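You operate a simulated robot arm through the tools that you are given. There is no shell and no other tool. Be economical: measure what you need, move in short steps, check, and stop when the job is done.

You are at the controls of a simulated robot arm. One attempt, no reset.

JOB
Plug the fan into the grey socket and test it on the blue can.
Fine: open that cover, plug in with the strip off, switch on, watch the gauge, switch off.

It is judged by the outcome, as a careful person would: the job done as asked, and still so three seconds after it is handed in. It fails if anything else is knocked over, pushed out of place, dropped, spilled or broken. Lids that push on must go on centred and level and be pressed home; caps that screw on are set level and turned clockwise until they are tight.

ROBOT AND FRAMES
A 7-joint arm with a two-finger parallel gripper, fixed in place. Base frame: the origin is at the foot of the arm, x ahead of it, y to its left, z up; the work surface is at about z = 0.906. Readings come in m, degrees, newtons and seconds.
With the tool pointing down near the work surface it reaches from about 0.3 to 0.74 m from the base axis. Its first joint turns from -115.0 to 115.0 degrees. Payload 3.91 kg.
The tool frame sits at the grasp point between the pads (the TCP): z along the fingers, y along the line on which they close. The tips reach 0.03 m beyond it. Largest opening 0.11 m; finger width 0.02, thickness 0.01; the body of the gripper, 0.048 by 0.112 m, starts 0.055 m behind the TCP.
Orientation is that of the tool frame in the base frame, as a unit quaternion [w, x, y, z]. With the fingers straight down and closing along the base's y, the tool's x points along the base's -x, its y along +y and its z along -z.

CONTROLS
- The arm moves only by the tool step_arm. Its argument "moves" is one flat list of numbers, 7 for each row, row after row: the shift along the tool's x, y, z in units of 25 mm (1.0 is 25 mm), then the turn, a rotation vector about the tool's x, y, z in units of 4 degrees (1.0 is 4 degrees), then the closure, from 0 (fully open) to 1 (shut). In form: [dx, dy, dz, wx, wy, wz, gripper, dx, dy, dz, wx, wy, wz, gripper, ...]. A call has 1 to 12 rows; each row shifts and turns the commanded pose from where the row before left it, along the tool's axes as they then stand. A call with a number of a shift or a turn outside -1 to 1 is refused whole. A row lasts 0.2 s, in which the tool goes at most 0.05 m and 8.6 degrees; a call with a longer step from one row to the next is refused whole, and so is a gripper value outside its range. A pose out of reach is approached as far as the arm can. The call stops where the force on the tool passes 40 N (or 10 N more than at its start, if that is more) or the arm is blocked; 0.2 s more then pass. Each finger travels about 0.108 m/s and halts on what it meets, pressing with about 43 N; the grip force reading is that of the motor and also rises with nothing between the fingers. The clock runs only during rows and for 0.2 s after the last one: add rows that do not move to give the fingers time. It gives the time, the measured TCP pose, the force on the tool (base axes), the opening and the grip force at its end, in the units of the frame above (readings bear some noise).
- Cameras (640 x 400 px; columns grow to the right, rows downward): "scene" is fixed at [0.0522, -0.5005, 1.9886]; the picture's right is [0.58, -0.82, 0.00], its down [-0.56, -0.39, -0.73] and it looks along [0.60, 0.42, -0.68] (base axes); focal length 310 px, centre (320, 200). "wrist" rides on the gripper at [0.072, 0.017, -0.103] in the tool frame; the picture's right is [-0.23, 0.97, 0.00], its down [-0.76, -0.18, -0.62] and it looks along [-0.61, -0.14, 0.78] (tool axes); focal length 222 px, centre (320, 200). There is no depth. A picture from a camera that has moved, and an enlarged one, comes with that camera's place and axes in the base frame and with its lens.
- snapshot(camera): a new picture of that camera. No time passes.
- slide_trunk(by): slides the trunk up (or, below 0, down) by that many m; the arm rides with it, the base frame stays. It gives what a move gives, with no picture.
- zoom(camera, box): a new picture of the part [left, top, right, bottom] of that camera's present view, enlarged. No time passes.
- hand_in(): hands the job in; it is judged then, once.

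Work in short steps. Places have to be worked out from the pictures, the camera data and where the tool is seen: move nearer, look again, correct. Check each grasp and each placing, and mend what went wrong. You have 120 turns and 64 pictures in all, those below and enlarged ones among them. Open the gripper and draw the arm clear of the work before you hand the job in, unless the task says otherwise; then end with one line.

The tools are called after "Emit:" as a command line: name --argument value ..., lists and objects as JSON in quotes. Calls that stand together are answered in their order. step_arm: Moves the arm, as the interface text tells. Its arguments: {"type":"object","properties":{"moves":{"type":"array"}},"required":["moves"]} The other tools are called the same way: slide_trunk (by) slides the trunk up or down; snapshot (camera) takes a picture; zoom (camera, box) takes an enlarged picture of a part of a camera's view; hand_in () hands the job in.

At the start:

```text
time_s: 0.0
position: [0.3921, -0.0702, 1.5638]
orientation: [0.0, 0.0, 1.0, 0.001]
ft_force: [-0.7, 0.1, 0.4]
grip_width: 0.11
gripper_force: 0.0
trunk travel left (down, up): [-0.925, 0.065]
```

scene: 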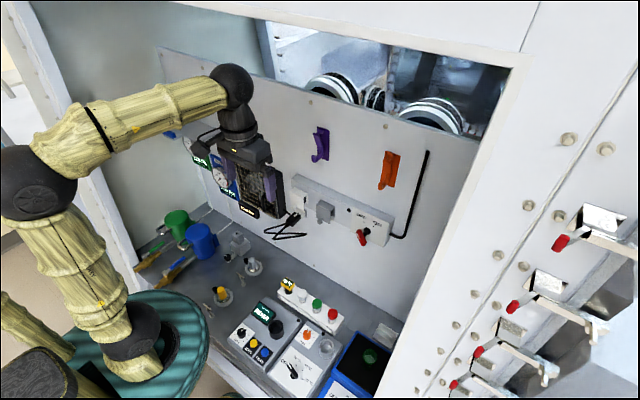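
wrist: 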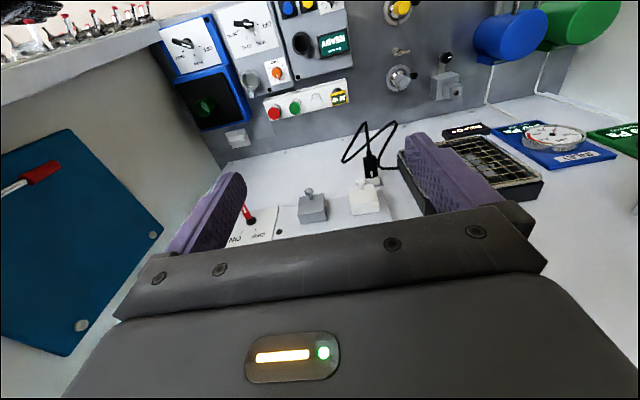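

The scene shows a back panel with a power strip, fan, gauges and two cans. I'll zoom in on the important parts before moving.

Emit:
zoom --camera "scene" --box '[260, 110, 460, 260]'

Emit:
zoom --camera "scene" --box '[130, 110, 310, 290]'

Emit:
zoom --camera "scene" --box '[200, 250, 420, 400]'

Emit:
zoom --camera "wrist" --box '[160, 80, 620, 260]'

```text
2.67 times, centred on (360, 185) of scene
camera zoom: at [0.0522, -0.5005, 1.9886], right [0.58, -0.82, 0.0], down [-0.56, -0.39, -0.73], along [0.6, 0.42, -0.68], focal length 826 px, centre (213, 240)
```

zoom: 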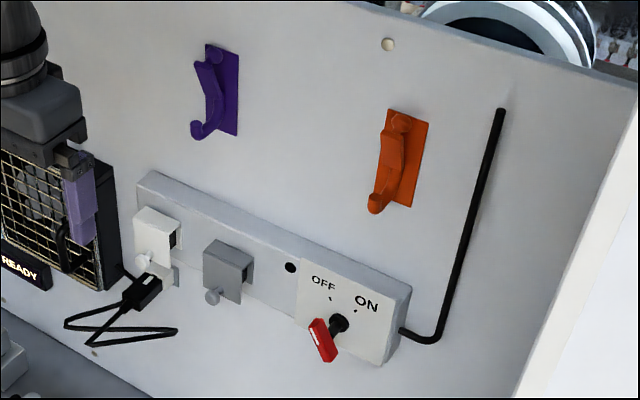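

```text
2.22 times, centred on (220, 200) of scene
camera zoom: at [0.0522, -0.5005, 1.9886], right [0.58, -0.82, 0.0], down [-0.56, -0.39, -0.73], along [0.6, 0.42, -0.68], focal length 689 px, centre (542, 200)
```

zoom: 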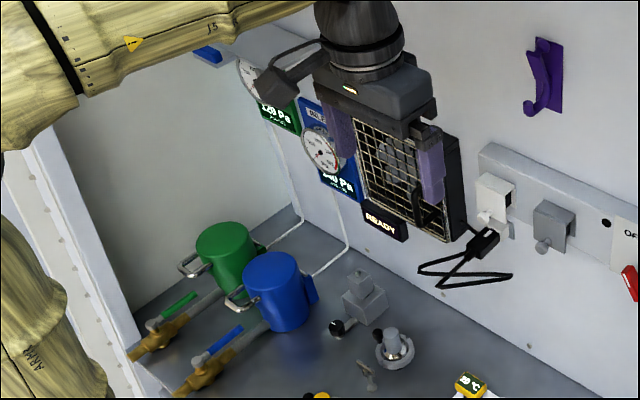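

```text
2.67 times, centred on (310, 325) of scene
camera zoom: at [0.0522, -0.5005, 1.9886], right [0.58, -0.82, 0.0], down [-0.56, -0.39, -0.73], along [0.6, 0.42, -0.68], focal length 826 px, centre (347, -133)
```

zoom: 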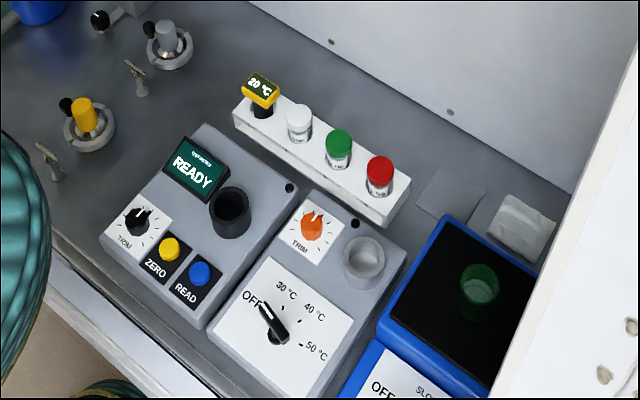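

```text
1.39 times, centred on (390, 170) of wrist
camera zoom: at [0.3199, -0.0529, 1.6663], right [0.23, 0.97, 0.0], down [0.76, -0.18, 0.62], along [0.61, -0.14, -0.78], focal length 309 px, centre (223, 242)
```

zoom: 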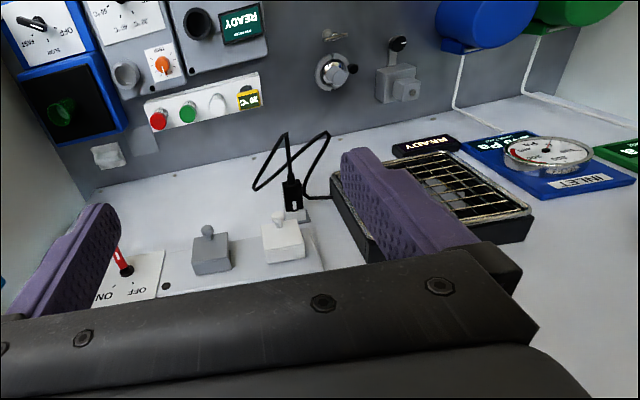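

The back wall is near x≈0.665, with the sockets at z≈1.31 (grey y≈-0.12, white y≈-0.02) and the switch at y≈-0.27. I'll lower and tilt the tool to see the strip and plug up close.

Emit:
step_arm --moves '[0, 0, 1, 0, 0, 0, 0, 0, 0, 1, 0, 0, 0, 0, 0, 0, 1, 0, 0, 0, 0, 0, 0, 1, 0, 0, 0, 0, 0, 0, 0, 0, -1, 0, 0, 0, 0, 0, 0, -1, 0, 0, 0, 0, 0, 0, -1, 0, 0, 0, 0, 0, 0, -1, 0, 0, 0, 0, 0, 0, -1, 0, 0, 0, 0, 0, 0, -1, 0, 0]'

Emit:
snapshot --camera "wrist"

```text
time_s: 2.2
position: [0.3904, -0.0717, 1.4635]
orientation: [0.209, 0.0, 0.978, 0.0]
ft_force: [-1.2, -1.0, -0.2]
grip_width: 0.1099
gripper_force: 0.0
trunk travel left (down, up): [-0.925, 0.065]
```

```text
57 pictures are left
camera wrist: at [0.283, -0.0527, 1.5277], right [0.21, 0.97, 0.09], down [0.44, -0.18, 0.88], along [0.87, -0.14, -0.47], focal length 222 px, centre (320, 200)
```

wrist: 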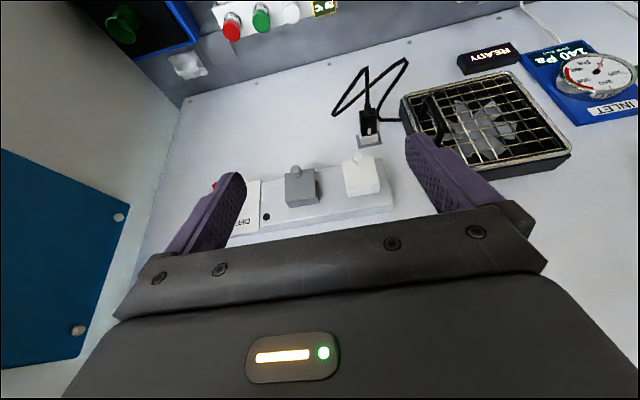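

Upside-down view, but useful. Zoom on the sockets and plug, and on the blue gauge.

Emit:
zoom --camera "wrist" --box '[240, 50, 440, 240]'

Emit:
zoom --camera "scene" --box '[270, 165, 400, 250]'

Emit:
zoom --camera "scene" --box '[130, 195, 250, 300]'

```text
2.11 times, centred on (340, 145) of wrist
camera zoom: at [0.283, -0.0527, 1.5277], right [0.21, 0.97, 0.09], down [0.44, -0.18, 0.88], along [0.87, -0.14, -0.47], focal length 468 px, centre (278, 316)
```

zoom: 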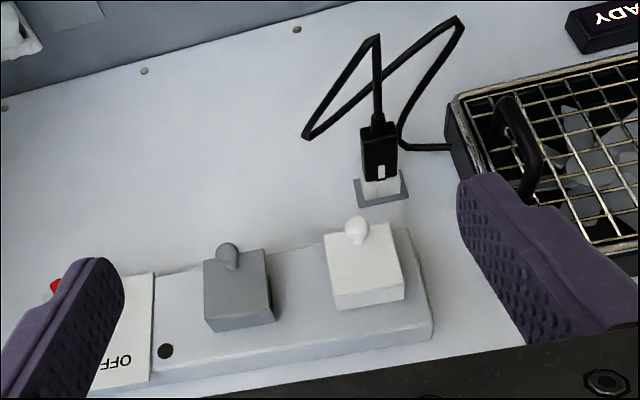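

```text
4.71 times, centred on (335, 208) of scene
camera zoom: at [0.0522, -0.5005, 1.9886], right [0.58, -0.82, 0.0], down [-0.56, -0.39, -0.73], along [0.6, 0.42, -0.68], focal length 1458 px, centre (249, 165)
```

zoom: 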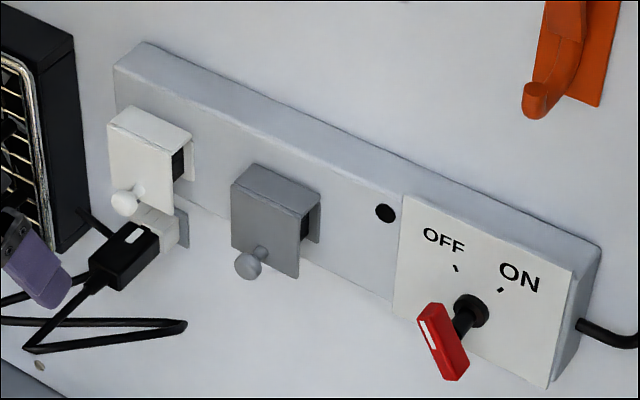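

```text
3.81 times, centred on (190, 248) of scene
camera zoom: at [0.0522, -0.5005, 1.9886], right [0.58, -0.82, 0.0], down [-0.56, -0.39, -0.73], along [0.6, 0.42, -0.68], focal length 1181 px, centre (815, 19)
```

zoom: 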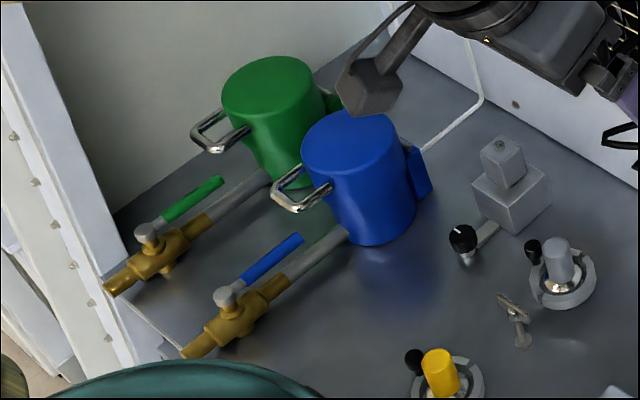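

Socket covers hinge at the top with knobs at the bottom front; the plug is parked below the white one. I'll move left to inspect the fan, gauges and cans.

Emit:
step_arm --moves '[0, 1, 0, 0, 0, 0, 0, 0, 1, 0, 0, 0, 0, 0, 0, 1, 0, 0, 0, 0, 0, 0, 1, 0, 0, 0, 0, 0, 0, 1, 0, 0, 0, 0, 0, 0, 1, 0, 0, 0, 0, 0, 0, 1, 0, 0, 0, 0, 0, 0, 1, 0, 0, 0, 0, 0, 0, 1, 0, 0, 0, 0, 0, 0, 1, 0, 0, 0, 0, 0]'

Emit:
snapshot --camera "wrist"

Emit:
snapshot --camera "scene"

```text
time_s: 4.4
position: [0.3918, 0.1789, 1.4633]
orientation: [0.207, 0.001, 0.978, 0.0]
ft_force: [0.0, -0.7, -0.3]
grip_width: 0.1102
gripper_force: 0.1
trunk travel left (down, up): [-0.925, 0.065]
```

```text
53 pictures are left
camera wrist: at [0.2851, 0.1987, 1.5271], right [0.21, 0.97, 0.09], down [0.44, -0.18, 0.88], along [0.87, -0.14, -0.47], focal length 222 px, centre (320, 200)
```

wrist: 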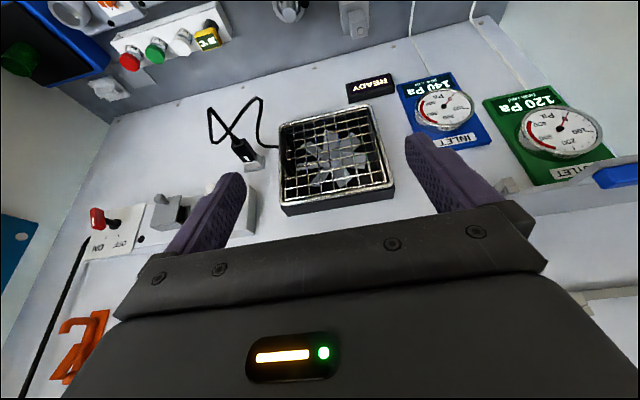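

```text
52 pictures are left
```

scene: 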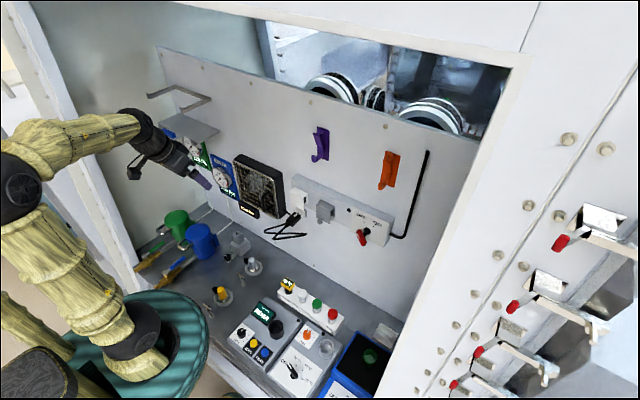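

Emit:
zoom --camera "wrist" --box '[330, 60, 630, 220]'

Emit:
zoom --camera "scene" --box '[130, 75, 310, 225]'

```text
2.13 times, centred on (480, 140) of wrist
camera zoom: at [0.2851, 0.1987, 1.5271], right [0.21, 0.97, 0.09], down [0.44, -0.18, 0.88], along [0.87, -0.14, -0.47], focal length 474 px, centre (-21, 328)
```

zoom: 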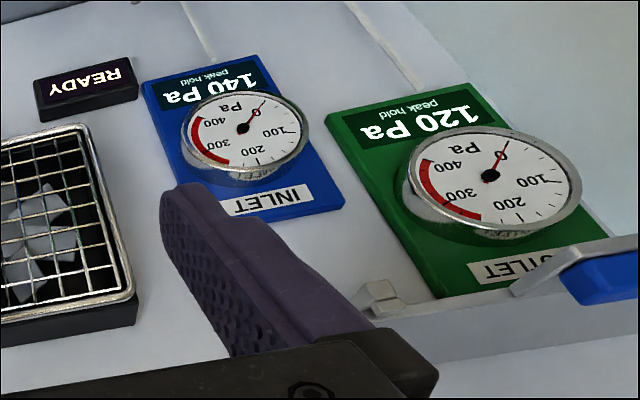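

```text
2.67 times, centred on (220, 150) of scene
camera zoom: at [0.0522, -0.5005, 1.9886], right [0.58, -0.82, 0.0], down [-0.56, -0.39, -0.73], along [0.6, 0.42, -0.68], focal length 826 px, centre (587, 333)
```

zoom: 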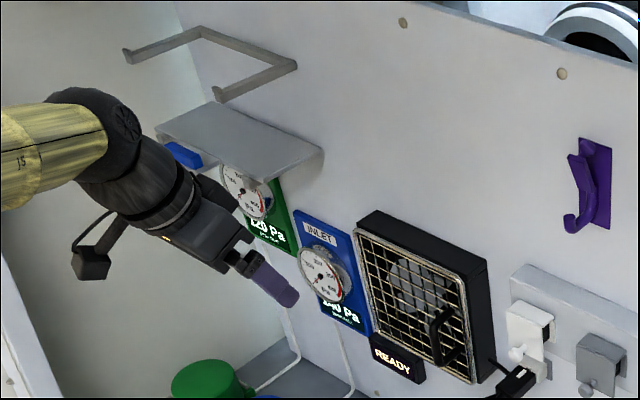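

Gauges: INLET (blue, hold 140 Pa) and OUTLET (green, hold 120 Pa), both needles at 0, fan display READY. Next I look at the cans and their valves to see their state.

Emit:
step_arm --moves '[0, 1, 0, 0, 1, 0, 0, 0, 1, 0, 0, 1, 0, 0, 0, 1, 0, 0, 1, 0, 0, 0, 1, 0, 0, 1, 0, 0, 0, 1, 0, 0, 1, 0, 0, 0, 0, 0, 0, 1, 0, 0, 0, 0, 0, 0, 1, 0, 0, 0, 0, 0, 0, 1, 0, 0]'

Emit:
snapshot --camera "wrist"

```text
time_s: 6.2
position: [0.3925, 0.3036, 1.464]
orientation: [-0.071, 0.0, 0.997, -0.001]
ft_force: [-0.1, -0.1, 0.2]
grip_width: 0.11
gripper_force: 0.1
trunk travel left (down, up): [-0.925, 0.065]
```

```text
49 pictures are left
camera wrist: at [0.3357, 0.3223, 1.5752], right [0.22, 0.97, -0.03], down [0.84, -0.18, 0.51], along [0.49, -0.14, -0.86], focal length 222 px, centre (320, 200)
```

wrist: 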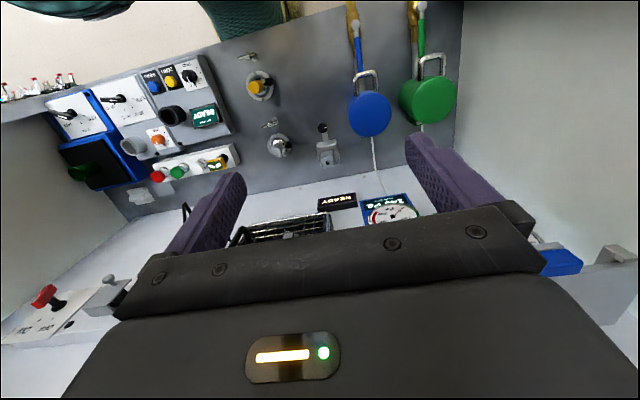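

Emit:
zoom --camera "wrist" --box '[300, 0, 480, 220]'

```text
1.82 times, centred on (390, 110) of wrist
camera zoom: at [0.3357, 0.3223, 1.5752], right [0.22, 0.97, -0.03], down [0.84, -0.18, 0.51], along [0.49, -0.14, -0.86], focal length 404 px, centre (193, 364)
```

zoom: 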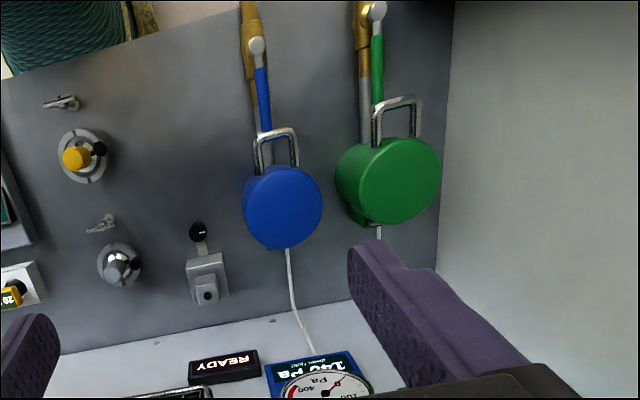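

Both valve levers lie along their pipes, so they're left as they are. Now I turn the tool to point horizontally at the wall (+x) while going back toward the sockets.

Emit:
step_arm --moves '[0, -0.7, 0, 0, -1, 0, 0, 0, -0.7, 0, 0, -1, 0, 0, 0, -0.7, 0, 0, -1, 0, 0, 0, -0.7, 0, 0, -1, 0, 0, 0, -0.7, 0, 0, -1, 0, 0, 0, -0.7, 0, 0, -1, 0, 0, 0, -0.7, 0, 0, -1, 0, 0, 0, -0.7, 0, 0, -1, 0, 0, 0, -0.7, 0, 0, -1, 0, 0, 0, -0.7, 0, 0, -1, 0, 0, 0, -0.7, 0, 0, -1, 0, 0, 0, -0.7, 0, 0, -1, 0, 0]'

Emit:
step_arm --moves '[0, -0.7, 0, 0, -1, 0, 0, 0, -0.7, 0, 0, -1, 0, 0, 0, -0.7, 0, 0, -1, 0, 0, 0, -0.7, 0, 0, -1, 0, 0, 0, -0.7, 0, 0, -1, 0, 0, 0, -0.7, 0, 0, -1, 0, 0, 0, -0.7, 0, 0, -1, 0, 0, 0, -0.7, 0, 0, -1, 0, 0, 0, -0.7, 0, 0, -1, 0, 0, 0, -0.7, 0, 0, -1, 0, 0, 0, -0.7, 0, 0, -1, 0, 0, 0, 0, 0, 0, -1, 0, 0]'

Emit:
snapshot --camera "wrist"

```text
time_s: 8.8
position: [0.394, 0.0954, 1.4645]
orientation: [0.343, 0.0, 0.939, 0.001]
ft_force: [0.4, -0.3, 0.3]
grip_width: 0.1103
gripper_force: 0.0
trunk travel left (down, up): [-0.925, 0.065]
```

```text
time_s: 11.4
position: [0.4847, -0.0219, 1.4936]
orientation: [0.667, 0.005, 0.745, -0.016]
ft_force: [-0.7, 0.1, 0.6]
grip_width: 0.1101
gripper_force: 0.1
out of reach, approached as far as the arm can: row 1, 2, 3, 4, 5, 6, 7, 8, 9, 10, 11, 12
trunk travel left (down, up): [-0.925, 0.065]
```

```text
47 pictures are left
camera wrist: at [0.3745, -0.0014, 1.4317], right [0.05, 0.98, 0.21], down [-0.54, -0.15, 0.83], along [0.84, -0.16, 0.52], focal length 222 px, centre (320, 200)
```

wrist: 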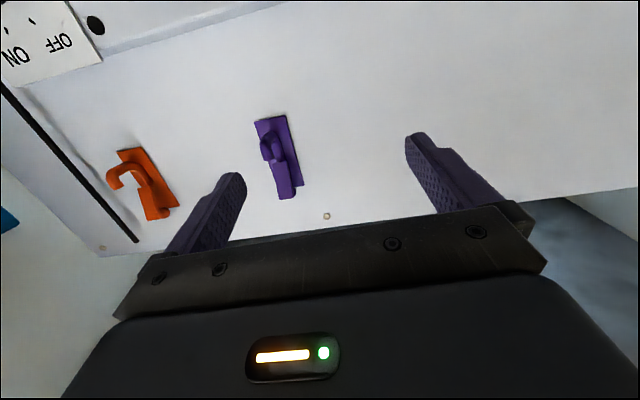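

The tool is nearly horizontal but at the reach limit at this height; the sockets are lower (z≈1.31), so I slide the trunk down to bring the whole arm level with them.

Emit:
slide_trunk --by -0.2

Emit:
snapshot --camera "wrist"

Emit:
snapshot --camera "scene"

```text
time_s: 13.6
position: [0.4843, -0.0222, 1.2938]
orientation: [0.667, 0.005, 0.745, -0.015]
ft_force: [-0.1, 1.1, 0.4]
grip_width: 0.1101
gripper_force: 0.0
trunk travel left (down, up): [-0.725, 0.265]
```

```text
46 pictures are left
camera wrist: at [0.3735, -0.0016, 1.232], right [0.05, 0.98, 0.21], down [-0.54, -0.15, 0.83], along [0.84, -0.16, 0.52], focal length 222 px, centre (320, 200)
```

wrist: 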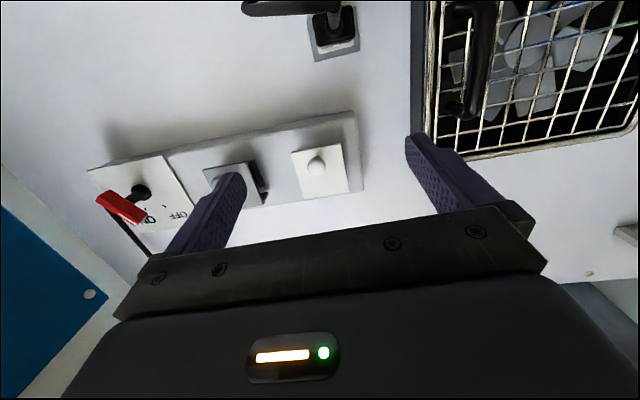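

```text
45 pictures are left
```

scene: 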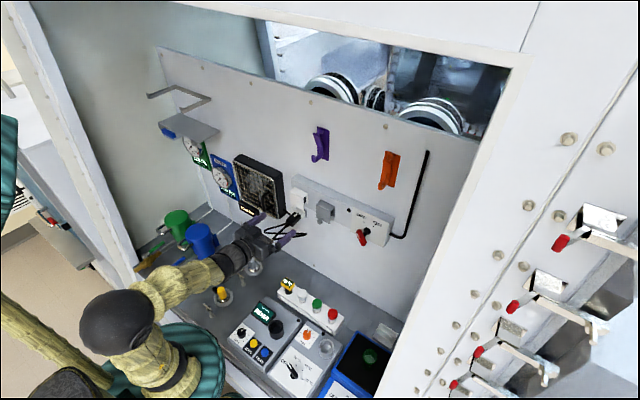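

Now at sockets' height. I finish levelling the tool and shift to the grey socket's y.

Emit:
step_arm --moves '[0, -0.7, -0.3, 0, -1, 0, 0, 0, -0.7, -0.3, 0, -0.5, 0, 0, 0, -0.7, 0, 0, 0, 0, 0, 0, -0.7, 0, 0, 0, 0, 0]'

Emit:
snapshot --camera "wrist"

```text
time_s: 14.6
position: [0.4856, -0.0149, 1.3207]
orientation: [0.705, 0.006, 0.709, -0.018]
ft_force: [0.4, 0.1, -0.1]
grip_width: 0.1101
gripper_force: 0.1
out of reach, approached as far as the arm can: row 1, 2, 3, 4
trunk travel left (down, up): [-0.725, 0.265]
```

```text
44 pictures are left
camera wrist: at [0.3826, 0.006, 1.2481], right [0.03, 0.98, 0.21], down [-0.62, -0.14, 0.77], along [0.78, -0.16, 0.6], focal length 222 px, centre (320, 200)
```

wrist: 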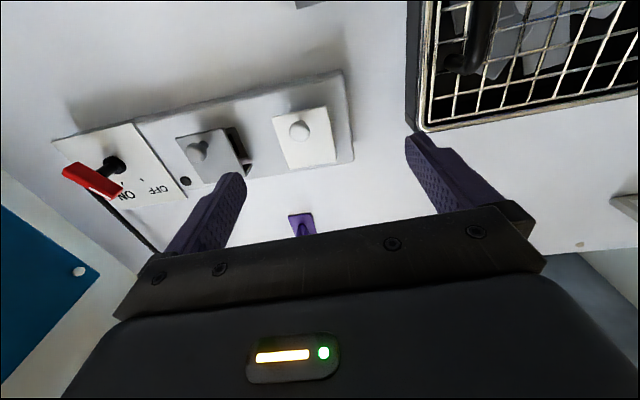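

The command point is too retracted (x≈0.38) for a horizontal tool, so I extend the command forward and set y≈-0.12.

Emit:
step_arm --moves '[0, 0.5, 0.8, 0, 0, 0, 0, 0, 0.5, 0.8, 0, 0, 0, 0, 0, 0.5, 0.8, 0, 0, 0, 0, 0, 0, 0.8, 0, 0, 0, 0, 0, 0, 0.5, 0, 0, 0, 0, 0, 0, 0, 0, 0, 0, 0]'

Emit:
snapshot --camera "wrist"

```text
time_s: 15.6
position: [0.5562, 0.0115, 1.323]
orientation: [0.706, 0.012, 0.707, -0.021]
ft_force: [-21.9, -12.1, 2.7]
grip_width: 0.1102
gripper_force: 0.7
trunk travel left (down, up): [-0.725, 0.265]
stopped in row 4: the force on the tool passed its limit (the readings are from after the stop); the commanded pose is now the measured one
```

```text
43 pictures are left
camera wrist: at [0.4547, 0.0346, 1.2499], right [0.05, 0.98, 0.22], down [-0.63, -0.14, 0.76], along [0.78, -0.17, 0.61], focal length 222 px, centre (320, 200)
```

wrist: 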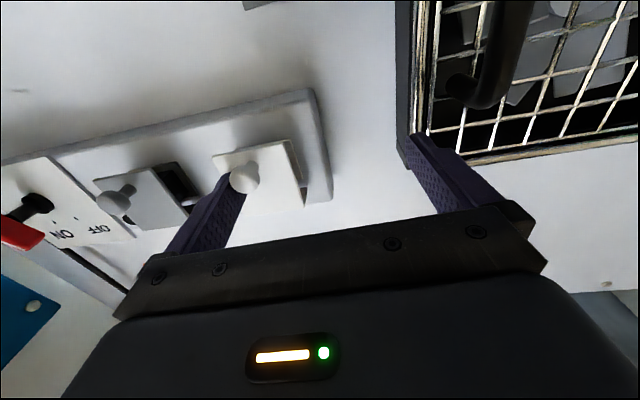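

Contact: the left pads touched something (the fan side or white cover). The command evidently restarts from the measured pose; I back straight out.

Emit:
step_arm --moves '[0, 0, -0.6, 0, 0, 0, 0, 0, 0, -0.6, 0, 0, 0, 0, 0, 0, -0.6, 0, 0, 0, 0]'

Emit:
zoom --camera "scene" --box '[200, 140, 400, 280]'

```text
time_s: 16.4
position: [0.5172, 0.0216, 1.3218]
orientation: [0.704, 0.005, 0.71, -0.017]
ft_force: [-0.1, -0.5, 0.3]
grip_width: 0.1099
gripper_force: 0.0
trunk travel left (down, up): [-0.725, 0.265]
```

```text
2.86 times, centred on (300, 210) of scene
camera zoom: at [0.0522, -0.5005, 1.9886], right [0.58, -0.82, 0.0], down [-0.56, -0.39, -0.73], along [0.6, 0.42, -0.68], focal length 885 px, centre (377, 171)
```

zoom: 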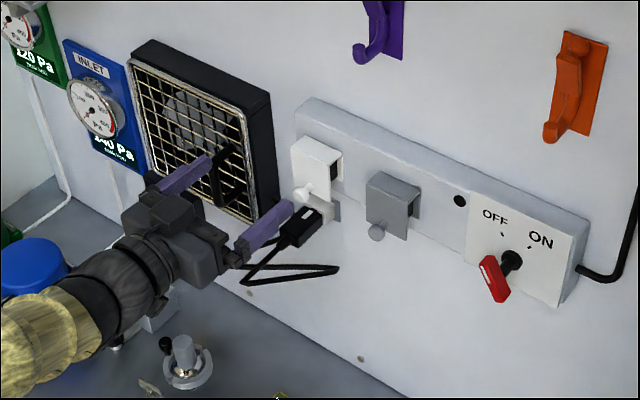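

Nothing displaced; tool is free. I move right (-y) at x≈0.51 in small steps and correct the small yaw and roll.

Emit:
step_arm --moves '[0, -0.8, -0.1, -0.45, 0, 0.25, 0, 0, -0.8, 0, 0, 0, 0, 0, 0, -0.8, 0, 0, 0, 0, 0, 0, -0.8, 0, 0, 0, 0, 0, 0, -0.8, 0, 0, 0, 0, 0, 0, -0.8, 0, 0, 0, 0, 0, 0, -0.8, 0, 0, 0, 0, 0]'

Emit:
snapshot --camera "wrist"

```text
time_s: 18.0
position: [0.516, -0.0167, 1.3494]
orientation: [0.703, 0.007, 0.711, -0.003]
ft_force: [0.3, 0.2, 0.3]
grip_width: 0.1101
gripper_force: 0.0
out of reach, approached as far as the arm can: row 2, 3, 4, 5, 6, 7
trunk travel left (down, up): [-0.725, 0.265]
```

```text
41 pictures are left
camera wrist: at [0.4121, 0.0037, 1.2769], right [0.02, 0.97, 0.23], down [-0.62, -0.17, 0.77], along [0.79, -0.15, 0.6], focal length 222 px, centre (320, 200)
```

wrist: 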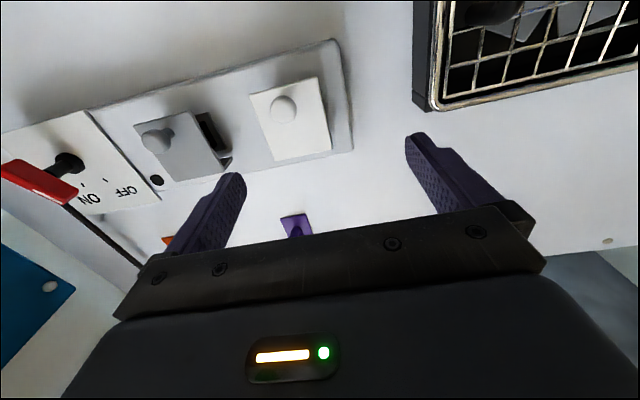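

Moving to -y is reach-limited in this posture. A lower trunk should let the forearm slope up and give the wrist more freedom, so I back off, then slide down and raise the tool again.

Emit:
step_arm --moves '[-0.5, 0, -0.8, 0, 0, 0, 0, -0.5, 0, -0.8, 0, 0, 0, 0]'

Emit:
slide_trunk --by -0.15

Emit:
step_arm --moves '[-0.8, 0, 0, 0, 0, 0, 0, -0.8, 0, 0, 0, 0, 0, 0, -0.8, -0.5, 0, 0, 0, 0, 0, -0.8, -0.5, 0, 0, 0, 0, 0, -0.8, -0.5, 0, 0, 0, 0, 0]'

```text
time_s: 18.6
position: [0.4817, -0.0077, 1.3752]
orientation: [0.705, 0.005, 0.709, -0.003]
ft_force: [1.1, 0.4, 1.0]
grip_width: 0.11
gripper_force: 0.0
out of reach, approached as far as the arm can: row 2
trunk travel left (down, up): [-0.725, 0.265]
```

```text
time_s: 20.3
position: [0.4822, -0.0073, 1.2262]
orientation: [0.705, 0.007, 0.709, -0.004]
ft_force: [1.2, -0.1, -0.2]
grip_width: 0.1098
gripper_force: 0.1
trunk travel left (down, up): [-0.575, 0.415]
```

```text
time_s: 21.5
position: [0.5059, -0.0303, 1.3245]
orientation: [0.704, 0.005, 0.71, -0.002]
ft_force: [-0.2, -0.4, 0.0]
grip_width: 0.11
gripper_force: 0.0
out of reach, approached as far as the arm can: row 2, 3, 4, 5
trunk travel left (down, up): [-0.575, 0.415]
```

Progress, but still limited, apparently near the wrist's straight-line singularity. Check the arm posture in the scene before lowering further.

Emit:
snapshot --camera "scene"

```text
40 pictures are left
```

scene: 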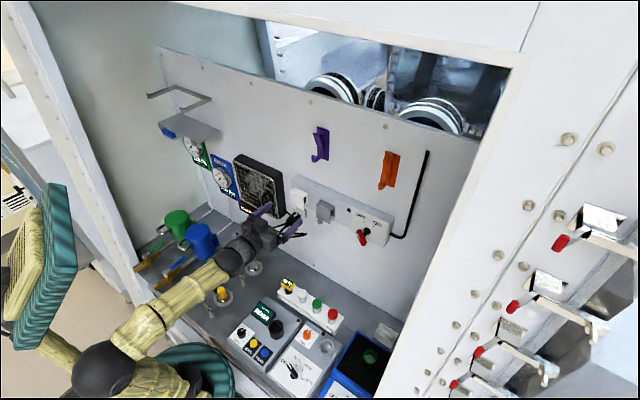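

The cord juts out to x≈0.50 at z≈1.2, so the tool must stay above that. I'll raise the tool, slide the trunk 0.1, and repeat.

Emit:
step_arm --moves '[-0.8, 0, 0, 0, 0, 0, 0, -0.8, 0, 0, 0, 0, 0, 0, -0.8, 0, 0, 0, 0, 0, 0, -0.8, 0, 0, 0, 0, 0, 0]'

Emit:
slide_trunk --by -0.1

Emit:
step_arm --moves '[-0.8, 0, 0, 0, 0, 0, 0, -0.8, 0, 0, 0, 0, 0, 0, -0.8, 0, 0, 0, 0, 0, 0, -0.8, 0, 0, 0, 0, 0, 0]'

Emit:
slide_trunk --by -0.08

Emit:
step_arm --moves '[-0.5, -0.5, 0, 0, 0, 0, 0, -0.5, -0.8, 0, 0, 0, 0, 0, 0, -0.8, 0, 0, 0, 0, 0, 0, -0.8, 0, 0, 0, 0, 0]'

```text
time_s: 22.5
position: [0.507, -0.0325, 1.4026]
orientation: [0.705, 0.006, 0.71, -0.003]
ft_force: [-0.2, 1.0, -0.3]
grip_width: 0.1099
gripper_force: 0.0
trunk travel left (down, up): [-0.575, 0.415]
```

```text
time_s: 23.9
position: [0.5062, -0.0318, 1.3025]
orientation: [0.705, 0.005, 0.709, -0.003]
ft_force: [0.0, -0.3, 0.1]
grip_width: 0.1098
gripper_force: 0.1
trunk travel left (down, up): [-0.475, 0.515]
```

```text
time_s: 24.9
position: [0.507, -0.0325, 1.3827]
orientation: [0.704, 0.005, 0.71, -0.002]
ft_force: [-1.1, 0.3, -0.4]
grip_width: 0.1101
gripper_force: 0.1
trunk travel left (down, up): [-0.475, 0.515]
```

```text
time_s: 26.0
position: [0.5072, -0.0319, 1.3034]
orientation: [0.705, 0.005, 0.709, -0.002]
ft_force: [-0.4, -0.5, -0.5]
grip_width: 0.1102
gripper_force: 0.0
trunk travel left (down, up): [-0.395, 0.595]
```

```text
time_s: 27.0
position: [0.506, -0.1062, 1.327]
orientation: [0.705, 0.005, 0.709, -0.002]
ft_force: [0.0, 0.5, 0.5]
grip_width: 0.1103
gripper_force: 0.1
trunk travel left (down, up): [-0.395, 0.595]
```

Lower trunk fixed the reach: the tool moves freely now. Take a look from here.

Emit:
snapshot --camera "wrist"

Emit:
zoom --camera "scene" --box '[230, 160, 410, 280]'

```text
39 pictures are left
camera wrist: at [0.4021, -0.0856, 1.2531], right [0.01, 0.97, 0.23], down [-0.62, -0.17, 0.76], along [0.78, -0.15, 0.6], focal length 222 px, centre (320, 200)
```

wrist: 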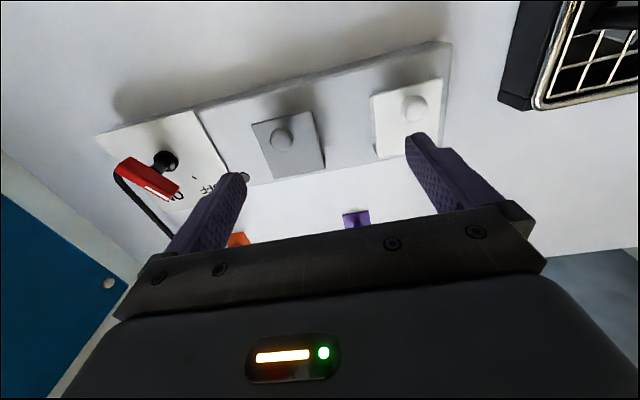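

```text
3.33 times, centred on (320, 220) of scene
camera zoom: at [0.0522, -0.5005, 1.9886], right [0.58, -0.82, 0.0], down [-0.56, -0.39, -0.73], along [0.6, 0.42, -0.68], focal length 1033 px, centre (320, 133)
```

zoom: 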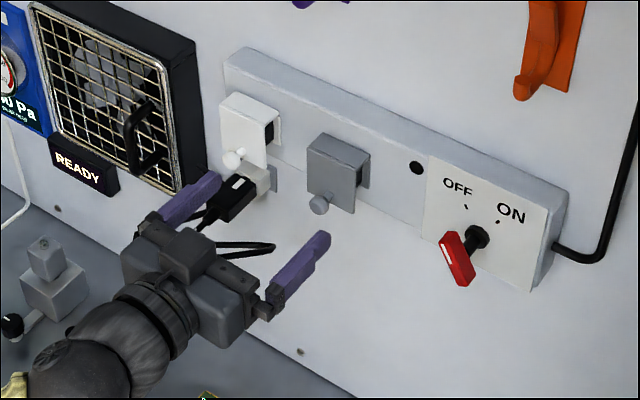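

Knob of the grey cover triangulates to about (0.575, -0.134, 1.313), cover spanning z≈1.305–1.358 with the hinge on top. I close the fingers and go below the knob.

Emit:
step_arm --moves '[0.7, -0.4, 0, 0, 0, 0, 1, 0.7, -0.4, 0, 0, 0, 0, 1, 0.7, -0.3, 0, 0, 0, 0, 1, 0, 0, 0.5, 0, 0, 0, 1, 0, 0, 0.5, 0, 0, 0, 1, 0, 0, 0, 0, 0, 0, 1]'

Emit:
snapshot --camera "wrist"

Emit:
zoom --camera "scene" --box '[260, 170, 380, 260]'

```text
time_s: 28.4
position: [0.531, -0.1325, 1.2718]
orientation: [0.705, 0.004, 0.709, -0.002]
ft_force: [0.0, -0.4, 0.2]
grip_width: 0.0002
gripper_force: 37.4
trunk travel left (down, up): [-0.395, 0.595]
```

```text
37 pictures are left
camera wrist: at [0.4268, -0.1133, 1.1996], right [0.01, 0.97, 0.23], down [-0.62, -0.17, 0.76], along [0.78, -0.15, 0.6], focal length 222 px, centre (320, 200)
```

wrist: 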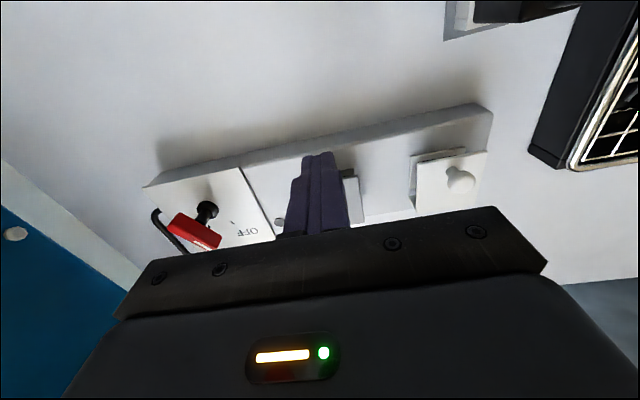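

```text
4.44 times, centred on (320, 215) of scene
camera zoom: at [0.0522, -0.5005, 1.9886], right [0.58, -0.82, 0.0], down [-0.56, -0.39, -0.73], along [0.6, 0.42, -0.68], focal length 1377 px, centre (320, 133)
```

zoom: 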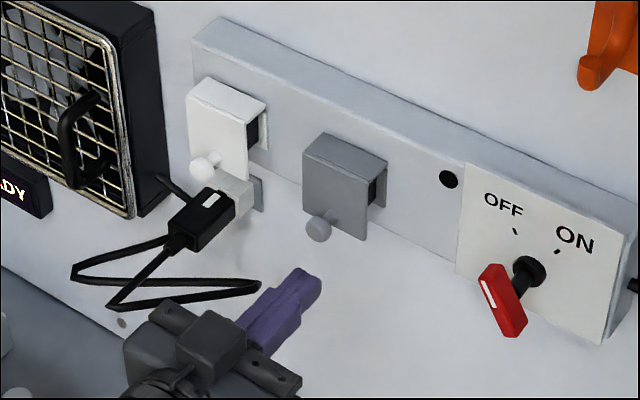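

Fingertips are directly below-front of the knob as computed. I advance so the tips are under it (x≈0.592) and lift slowly.

Emit:
step_arm --moves '[0, 0, 0.6, 0, 0, 0, 1, 0, 0, 0.6, 0, 0, 0, 1, -0.4, 0, 0, 0, 0, 0, 1, -0.4, 0, 0, 0, 0, 0, 1, -0.4, 0, 0, 0, 0, 0, 1, -0.4, 0, 0, 0, 0, 0, 1]'

Emit:
zoom --camera "scene" --box '[260, 170, 380, 260]'

```text
time_s: 29.6
position: [0.5644, -0.1327, 1.2952]
orientation: [0.699, 0.003, 0.715, 0.0]
ft_force: [-2.3, -0.1, -4.6]
grip_width: 0.0
gripper_force: 37.4
trunk travel left (down, up): [-0.395, 0.595]
stopped in row 6: the force on the tool passed its limit (the readings are from after the stop); the commanded pose is now the measured one
```

```text
4.44 times, centred on (320, 215) of scene
camera zoom: at [0.0522, -0.5005, 1.9886], right [0.58, -0.82, 0.0], down [-0.56, -0.39, -0.73], along [0.6, 0.42, -0.68], focal length 1377 px, centre (320, 133)
```

zoom: 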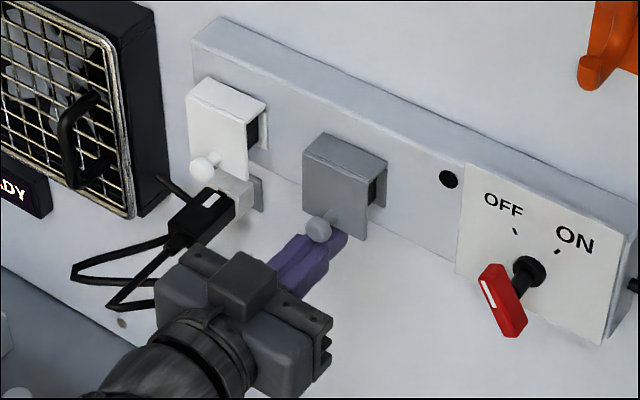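

The lift stalled at the cover's edge, so I'll instead grasp the knob and swing it on an arc. Back off, open halfway, and align with the knob.

Emit:
step_arm --moves '[0.2, 0, -0.6, 0, -0.3, 0, 1, 0, 0, -0.6, 0, 0, 0, 0.6, 0, 0, -0.4, 0, 0, 0, 0.6, -0.5, 0, 0, 0, 0, 0, 0.6, -0.3, 0, 0, 0, 0, 0, 0.6]'

Emit:
snapshot --camera "wrist"

```text
time_s: 30.8
position: [0.5246, -0.1317, 1.3099]
orientation: [0.706, 0.003, 0.708, 0.0]
ft_force: [0.6, 0.4, 0.2]
grip_width: 0.0438
gripper_force: 0.0
trunk travel left (down, up): [-0.395, 0.595]
```

```text
34 pictures are left
camera wrist: at [0.4209, -0.1111, 1.2371], right [0.01, 0.97, 0.23], down [-0.62, -0.18, 0.76], along [0.78, -0.15, 0.6], focal length 222 px, centre (320, 200)
```

wrist: 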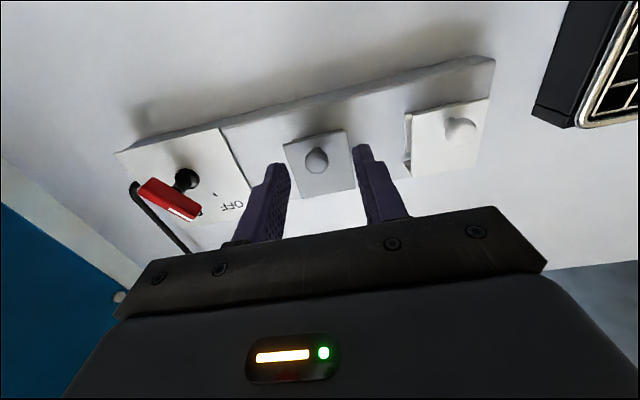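

Knob is between the finger lines, at ≈(0.575,-0.134,1.316). Advance to put the pad ends around it and close.

Emit:
step_arm --moves '[-0.2, -0.1, 0.6, 0, 0, 0, 0.6, 0, 0, 0.6, 0, 0, 0, 0.6, 0, 0, 0, 0, 0, 0, 1, 0, 0, 0, 0, 0, 0, 1]'

Emit:
snapshot --camera "wrist"

```text
time_s: 31.8
position: [0.5529, -0.134, 1.3145]
orientation: [0.706, 0.004, 0.708, -0.001]
ft_force: [-11.3, -3.5, -7.6]
grip_width: 0.0172
gripper_force: 45.2
trunk travel left (down, up): [-0.395, 0.595]
```

```text
33 pictures are left
camera wrist: at [0.4502, -0.115, 1.2418], right [0.01, 0.97, 0.23], down [-0.62, -0.18, 0.76], along [0.78, -0.15, 0.6], focal length 222 px, centre (320, 200)
```

wrist: 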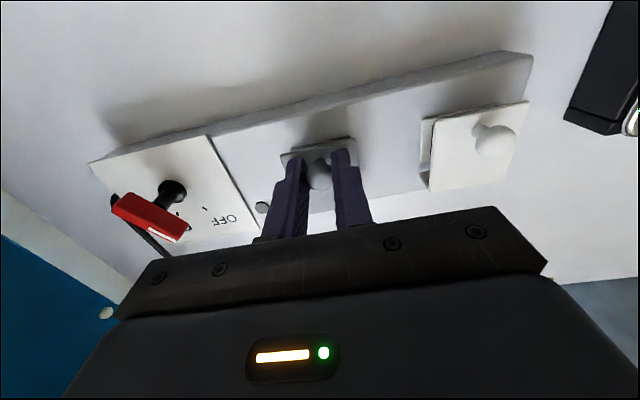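

Knob grasped (17 mm). Swing it out and up along the estimated arc (hinge ≈ x 0.625, z 1.358), first 20°, watching force.

Emit:
step_arm --moves '[-0.19, 0, -0.13, 0, 0, 0, 1, -0.19, 0, -0.13, 0, 0, 0, 1, -0.2, 0, -0.1, 0, 0, 0, 1, -0.2, 0, -0.1, 0, 0, 0, 1]'

Emit:
zoom --camera "scene" --box '[260, 160, 380, 250]'

```text
time_s: 32.5
position: [0.5519, -0.1354, 1.3187]
orientation: [0.7, 0.003, 0.714, 0.003]
ft_force: [1.1, 0.0, -5.0]
grip_width: 0.0168
gripper_force: 44.5
trunk travel left (down, up): [-0.395, 0.595]
stopped in row 3: the force on the tool passed its limit (the readings are from after the stop); the commanded pose is now the measured one
```

```text
4.44 times, centred on (320, 205) of scene
camera zoom: at [0.0522, -0.5005, 1.9886], right [0.58, -0.82, 0.0], down [-0.56, -0.39, -0.73], along [0.6, 0.42, -0.68], focal length 1377 px, centre (320, 178)
```

zoom: 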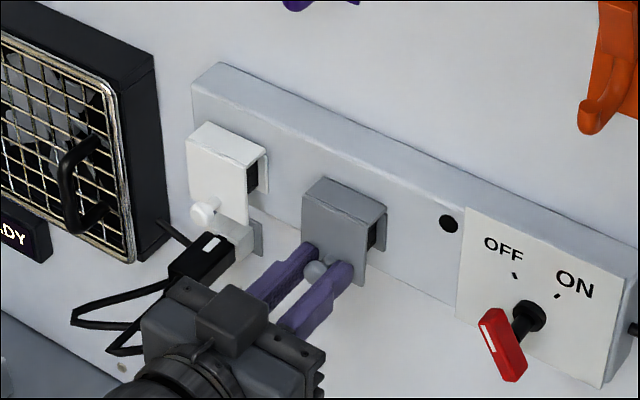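

Vertical motion is blocked, so the hinge is probably at the top front edge of the cover and the knob must first come outward. I pull mainly toward -x.

Emit:
step_arm --moves '[0, 0, -0.15, 0, -0.2, 0, 1, 0, 0, -0.15, 0, -0.1, 0, 1, -0.03, 0, -0.2, 0, 0, 0, 1, -0.05, 0, -0.2, 0, 0, 0, 1]'

Emit:
zoom --camera "scene" --box '[260, 160, 380, 250]'

```text
time_s: 33.4
position: [0.5424, -0.1351, 1.3203]
orientation: [0.709, 0.004, 0.705, 0.003]
ft_force: [34.1, -4.8, 15.6]
grip_width: 0.0174
gripper_force: 44.3
trunk travel left (down, up): [-0.395, 0.595]
stopped in row 4: the force on the tool passed its limit (the readings are from after the stop); the commanded pose is now the measured one
```

```text
4.44 times, centred on (320, 205) of scene
camera zoom: at [0.0522, -0.5005, 1.9886], right [0.58, -0.82, 0.0], down [-0.56, -0.39, -0.73], along [0.6, 0.42, -0.68], focal length 1377 px, centre (320, 178)
```

zoom: 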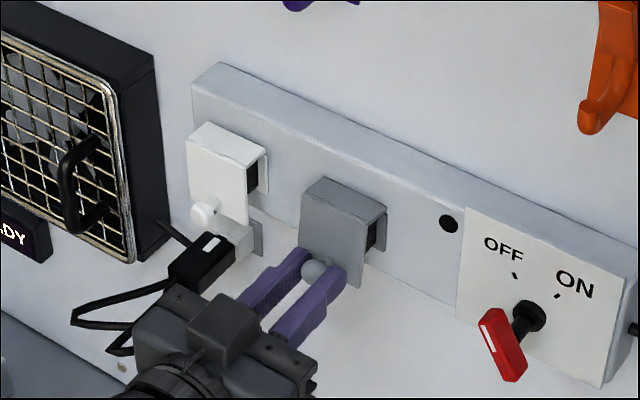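

The cover has begun to rotate (top face looks larger); the reaction says move up too. I continue slowly, out and up at about 45°.

Emit:
step_arm --moves '[-0.06, 0, -0.06, 0, 0, 0, 1, -0.06, 0, -0.06, 0, 0, 0, 1, -0.06, 0, -0.06, 0, 0, 0, 1, -0.06, 0, -0.06, 0, 0, 0, 1, -0.06, 0, -0.06, 0, 0, 0, 1, -0.06, 0, -0.06, 0, 0, 0, 1]'

Emit:
zoom --camera "wrist" --box '[220, 80, 420, 240]'

```text
time_s: 34.8
position: [0.5345, -0.1348, 1.3266]
orientation: [0.707, 0.004, 0.707, 0.002]
ft_force: [23.4, -0.8, -7.8]
grip_width: 0.0171
gripper_force: 45.3
trunk travel left (down, up): [-0.395, 0.595]
```

```text
2.50 times, centred on (320, 160) of wrist
camera zoom: at [0.4318, -0.1155, 1.2533], right [0.0, 0.97, 0.24], down [-0.62, -0.18, 0.76], along [0.78, -0.15, 0.61], focal length 555 px, centre (320, 300)
```

zoom: 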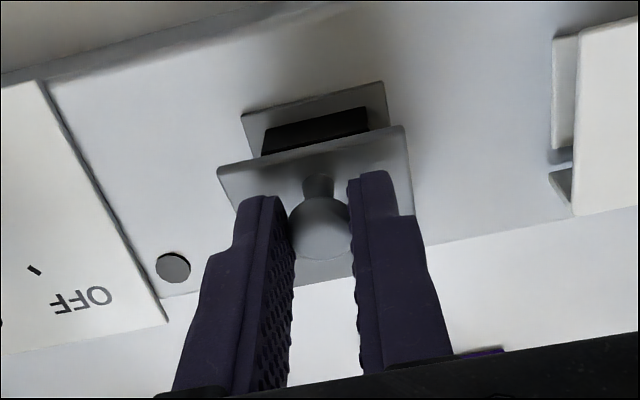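

Now the cover visibly swings open, exposing the socket. Hinge ≈ (0.59, 1.358). Continue along the arc another ~40°.

Emit:
step_arm --moves '[-0.125, 0, -0.095, 0, 0, 0, 1, -0.125, 0, -0.095, 0, 0, 0, 1, -0.14, 0, -0.072, 0, 0, 0, 1, -0.14, 0, -0.072, 0, 0, 0, 1, -0.15, 0, -0.045, 0, 0, 0, 1, -0.15, 0, -0.045, 0, 0, 0, 1, -0.155, 0, -0.02, 0, 0, 0, 1, -0.155, 0, -0.02, 0, 0, 0, 1]'

Emit:
zoom --camera "wrist" --box '[220, 80, 420, 240]'

```text
time_s: 36.5
position: [0.5208, -0.1338, 1.3556]
orientation: [0.708, 0.003, 0.706, 0.002]
ft_force: [4.8, 3.0, -20.6]
grip_width: 0.017
gripper_force: 44.9
trunk travel left (down, up): [-0.395, 0.595]
```

```text
2.50 times, centred on (320, 160) of wrist
camera zoom: at [0.4177, -0.1155, 1.2827], right [0.0, 0.97, 0.23], down [-0.63, -0.18, 0.76], along [0.78, -0.15, 0.61], focal length 555 px, centre (320, 300)
```

zoom: 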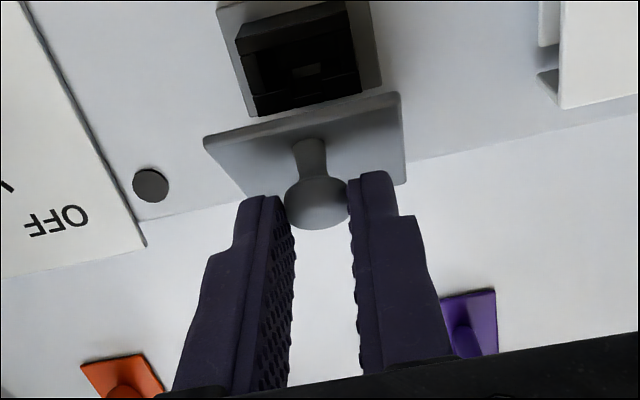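

Going well; the socket is exposed. Continue the arc another ~50°.

Emit:
step_arm --moves '[-0.164, 0, 0.014, 0, 0, 0, 1, -0.164, 0, 0.014, 0, 0, 0, 1, -0.158, 0, 0.042, 0, 0, 0, 1, -0.158, 0, 0.042, 0, 0, 0, 1, -0.148, 0, 0.07, 0, 0, 0, 1, -0.148, 0, 0.07, 0, 0, 0, 1, -0.134, 0, 0.094, 0, 0, 0, 1, -0.134, 0, 0.094, 0, 0, 0, 1]'

Emit:
zoom --camera "wrist" --box '[220, 60, 420, 220]'

Emit:
zoom --camera "scene" --box '[260, 160, 380, 250]'

```text
time_s: 38.4
position: [0.5258, -0.1353, 1.3917]
orientation: [0.712, 0.003, 0.702, 0.003]
ft_force: [-8.3, -1.1, -4.4]
grip_width: 0.0165
gripper_force: 45.1
trunk travel left (down, up): [-0.395, 0.595]
```

```text
2.50 times, centred on (320, 140) of wrist
camera zoom: at [0.4241, -0.1154, 1.3175], right [0.0, 0.97, 0.23], down [-0.63, -0.18, 0.75], along [0.77, -0.15, 0.62], focal length 555 px, centre (320, 350)
```

zoom: 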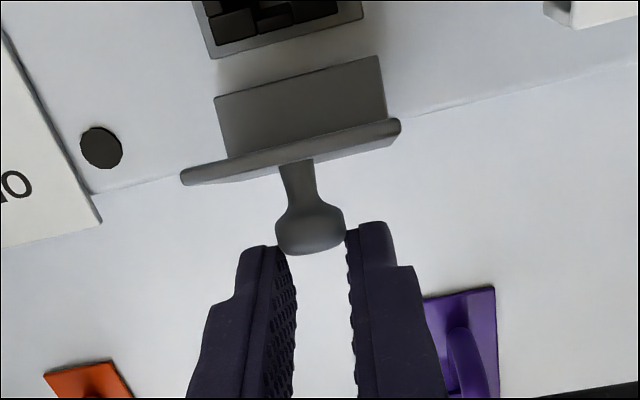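

```text
4.44 times, centred on (320, 205) of scene
camera zoom: at [0.0522, -0.5005, 1.9886], right [0.58, -0.82, 0.0], down [-0.56, -0.39, -0.73], along [0.6, 0.42, -0.68], focal length 1377 px, centre (320, 178)
```

zoom: 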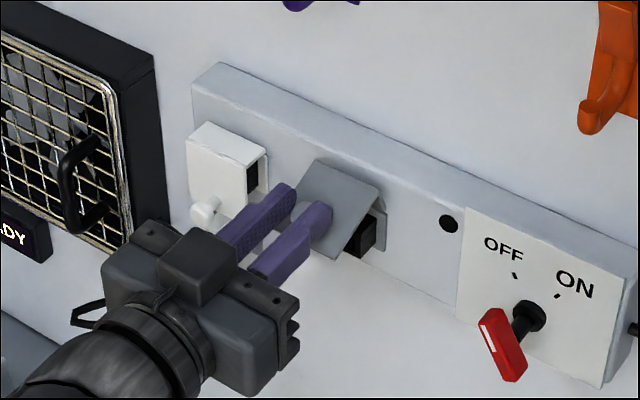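

The cover's about 75° open, with the knob near the tips. I loosen the fingers to see if the cover holds by itself, move forward a bit, and look.

Emit:
step_arm --moves '[0, 0, 0, 0, 0.3, 0, 0.7, 0, 0, 0, 0, 0, 0, 0.7, 0, 0, 0, 0, 0, 0, 0.7]'

Emit:
zoom --camera "wrist" --box '[220, 60, 420, 220]'

```text
time_s: 39.1
position: [0.5278, -0.1348, 1.3901]
orientation: [0.702, 0.003, 0.712, 0.003]
ft_force: [0.1, -0.2, 0.0]
grip_width: 0.0331
gripper_force: 0.1
trunk travel left (down, up): [-0.395, 0.595]
```

```text
2.50 times, centred on (320, 140) of wrist
camera zoom: at [0.424, -0.1155, 1.3178], right [0.0, 0.97, 0.23], down [-0.61, -0.18, 0.77], along [0.79, -0.15, 0.6], focal length 555 px, centre (320, 350)
```

zoom: 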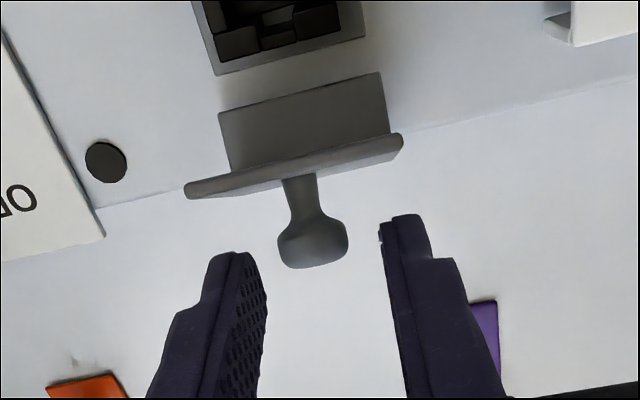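

It holds by friction, but it's only ~50° open (lower edge z≈1.35), which would block the hand. I'll go under it with closed fingers and lift it further.

Emit:
step_arm --moves '[0, 0, -0.8, 0, -0.3, 0, 0.7, 0.8, 0, -0.6, 0, 0, 0, 1, 0.9, 0, 0, 0, 0, 0, 1, 0.9, 0, 0, 0, 0, 0, 1, 0, 0, 0.8, 0, 0, 0, 1, 0, 0, 0.8, 0, 0, 0, 1, 0, 0, 0.8, 0, 0, 0, 1]'

Emit:
zoom --camera "wrist" --box '[220, 60, 420, 220]'

Emit:
zoom --camera "scene" --box '[260, 160, 380, 250]'

```text
time_s: 40.8
position: [0.5551, -0.1357, 1.3253]
orientation: [0.71, 0.004, 0.704, 0.001]
ft_force: [0.3, 0.5, -0.4]
grip_width: 0.0
gripper_force: 37.7
trunk travel left (down, up): [-0.395, 0.595]
```

```text
2.50 times, centred on (320, 140) of wrist
camera zoom: at [0.4525, -0.1163, 1.2507], right [0.0, 0.97, 0.23], down [-0.63, -0.18, 0.76], along [0.78, -0.15, 0.61], focal length 555 px, centre (320, 350)
```

zoom: 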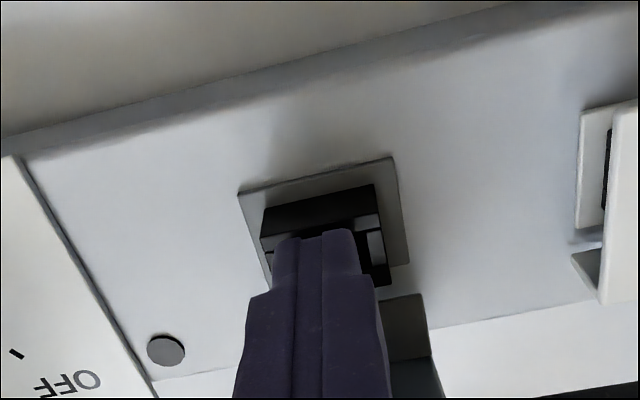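

```text
4.44 times, centred on (320, 205) of scene
camera zoom: at [0.0522, -0.5005, 1.9886], right [0.58, -0.82, 0.0], down [-0.56, -0.39, -0.73], along [0.6, 0.42, -0.68], focal length 1377 px, centre (320, 178)
```

zoom: 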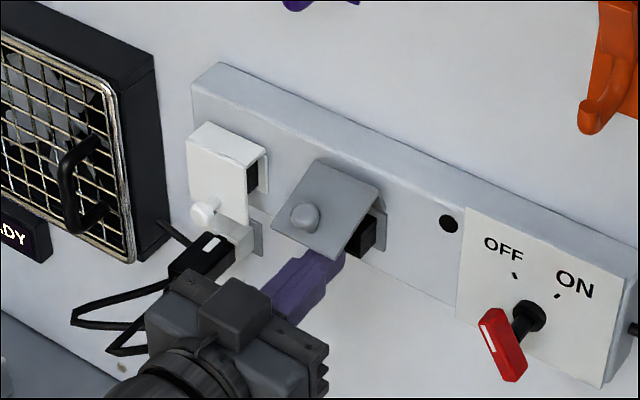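

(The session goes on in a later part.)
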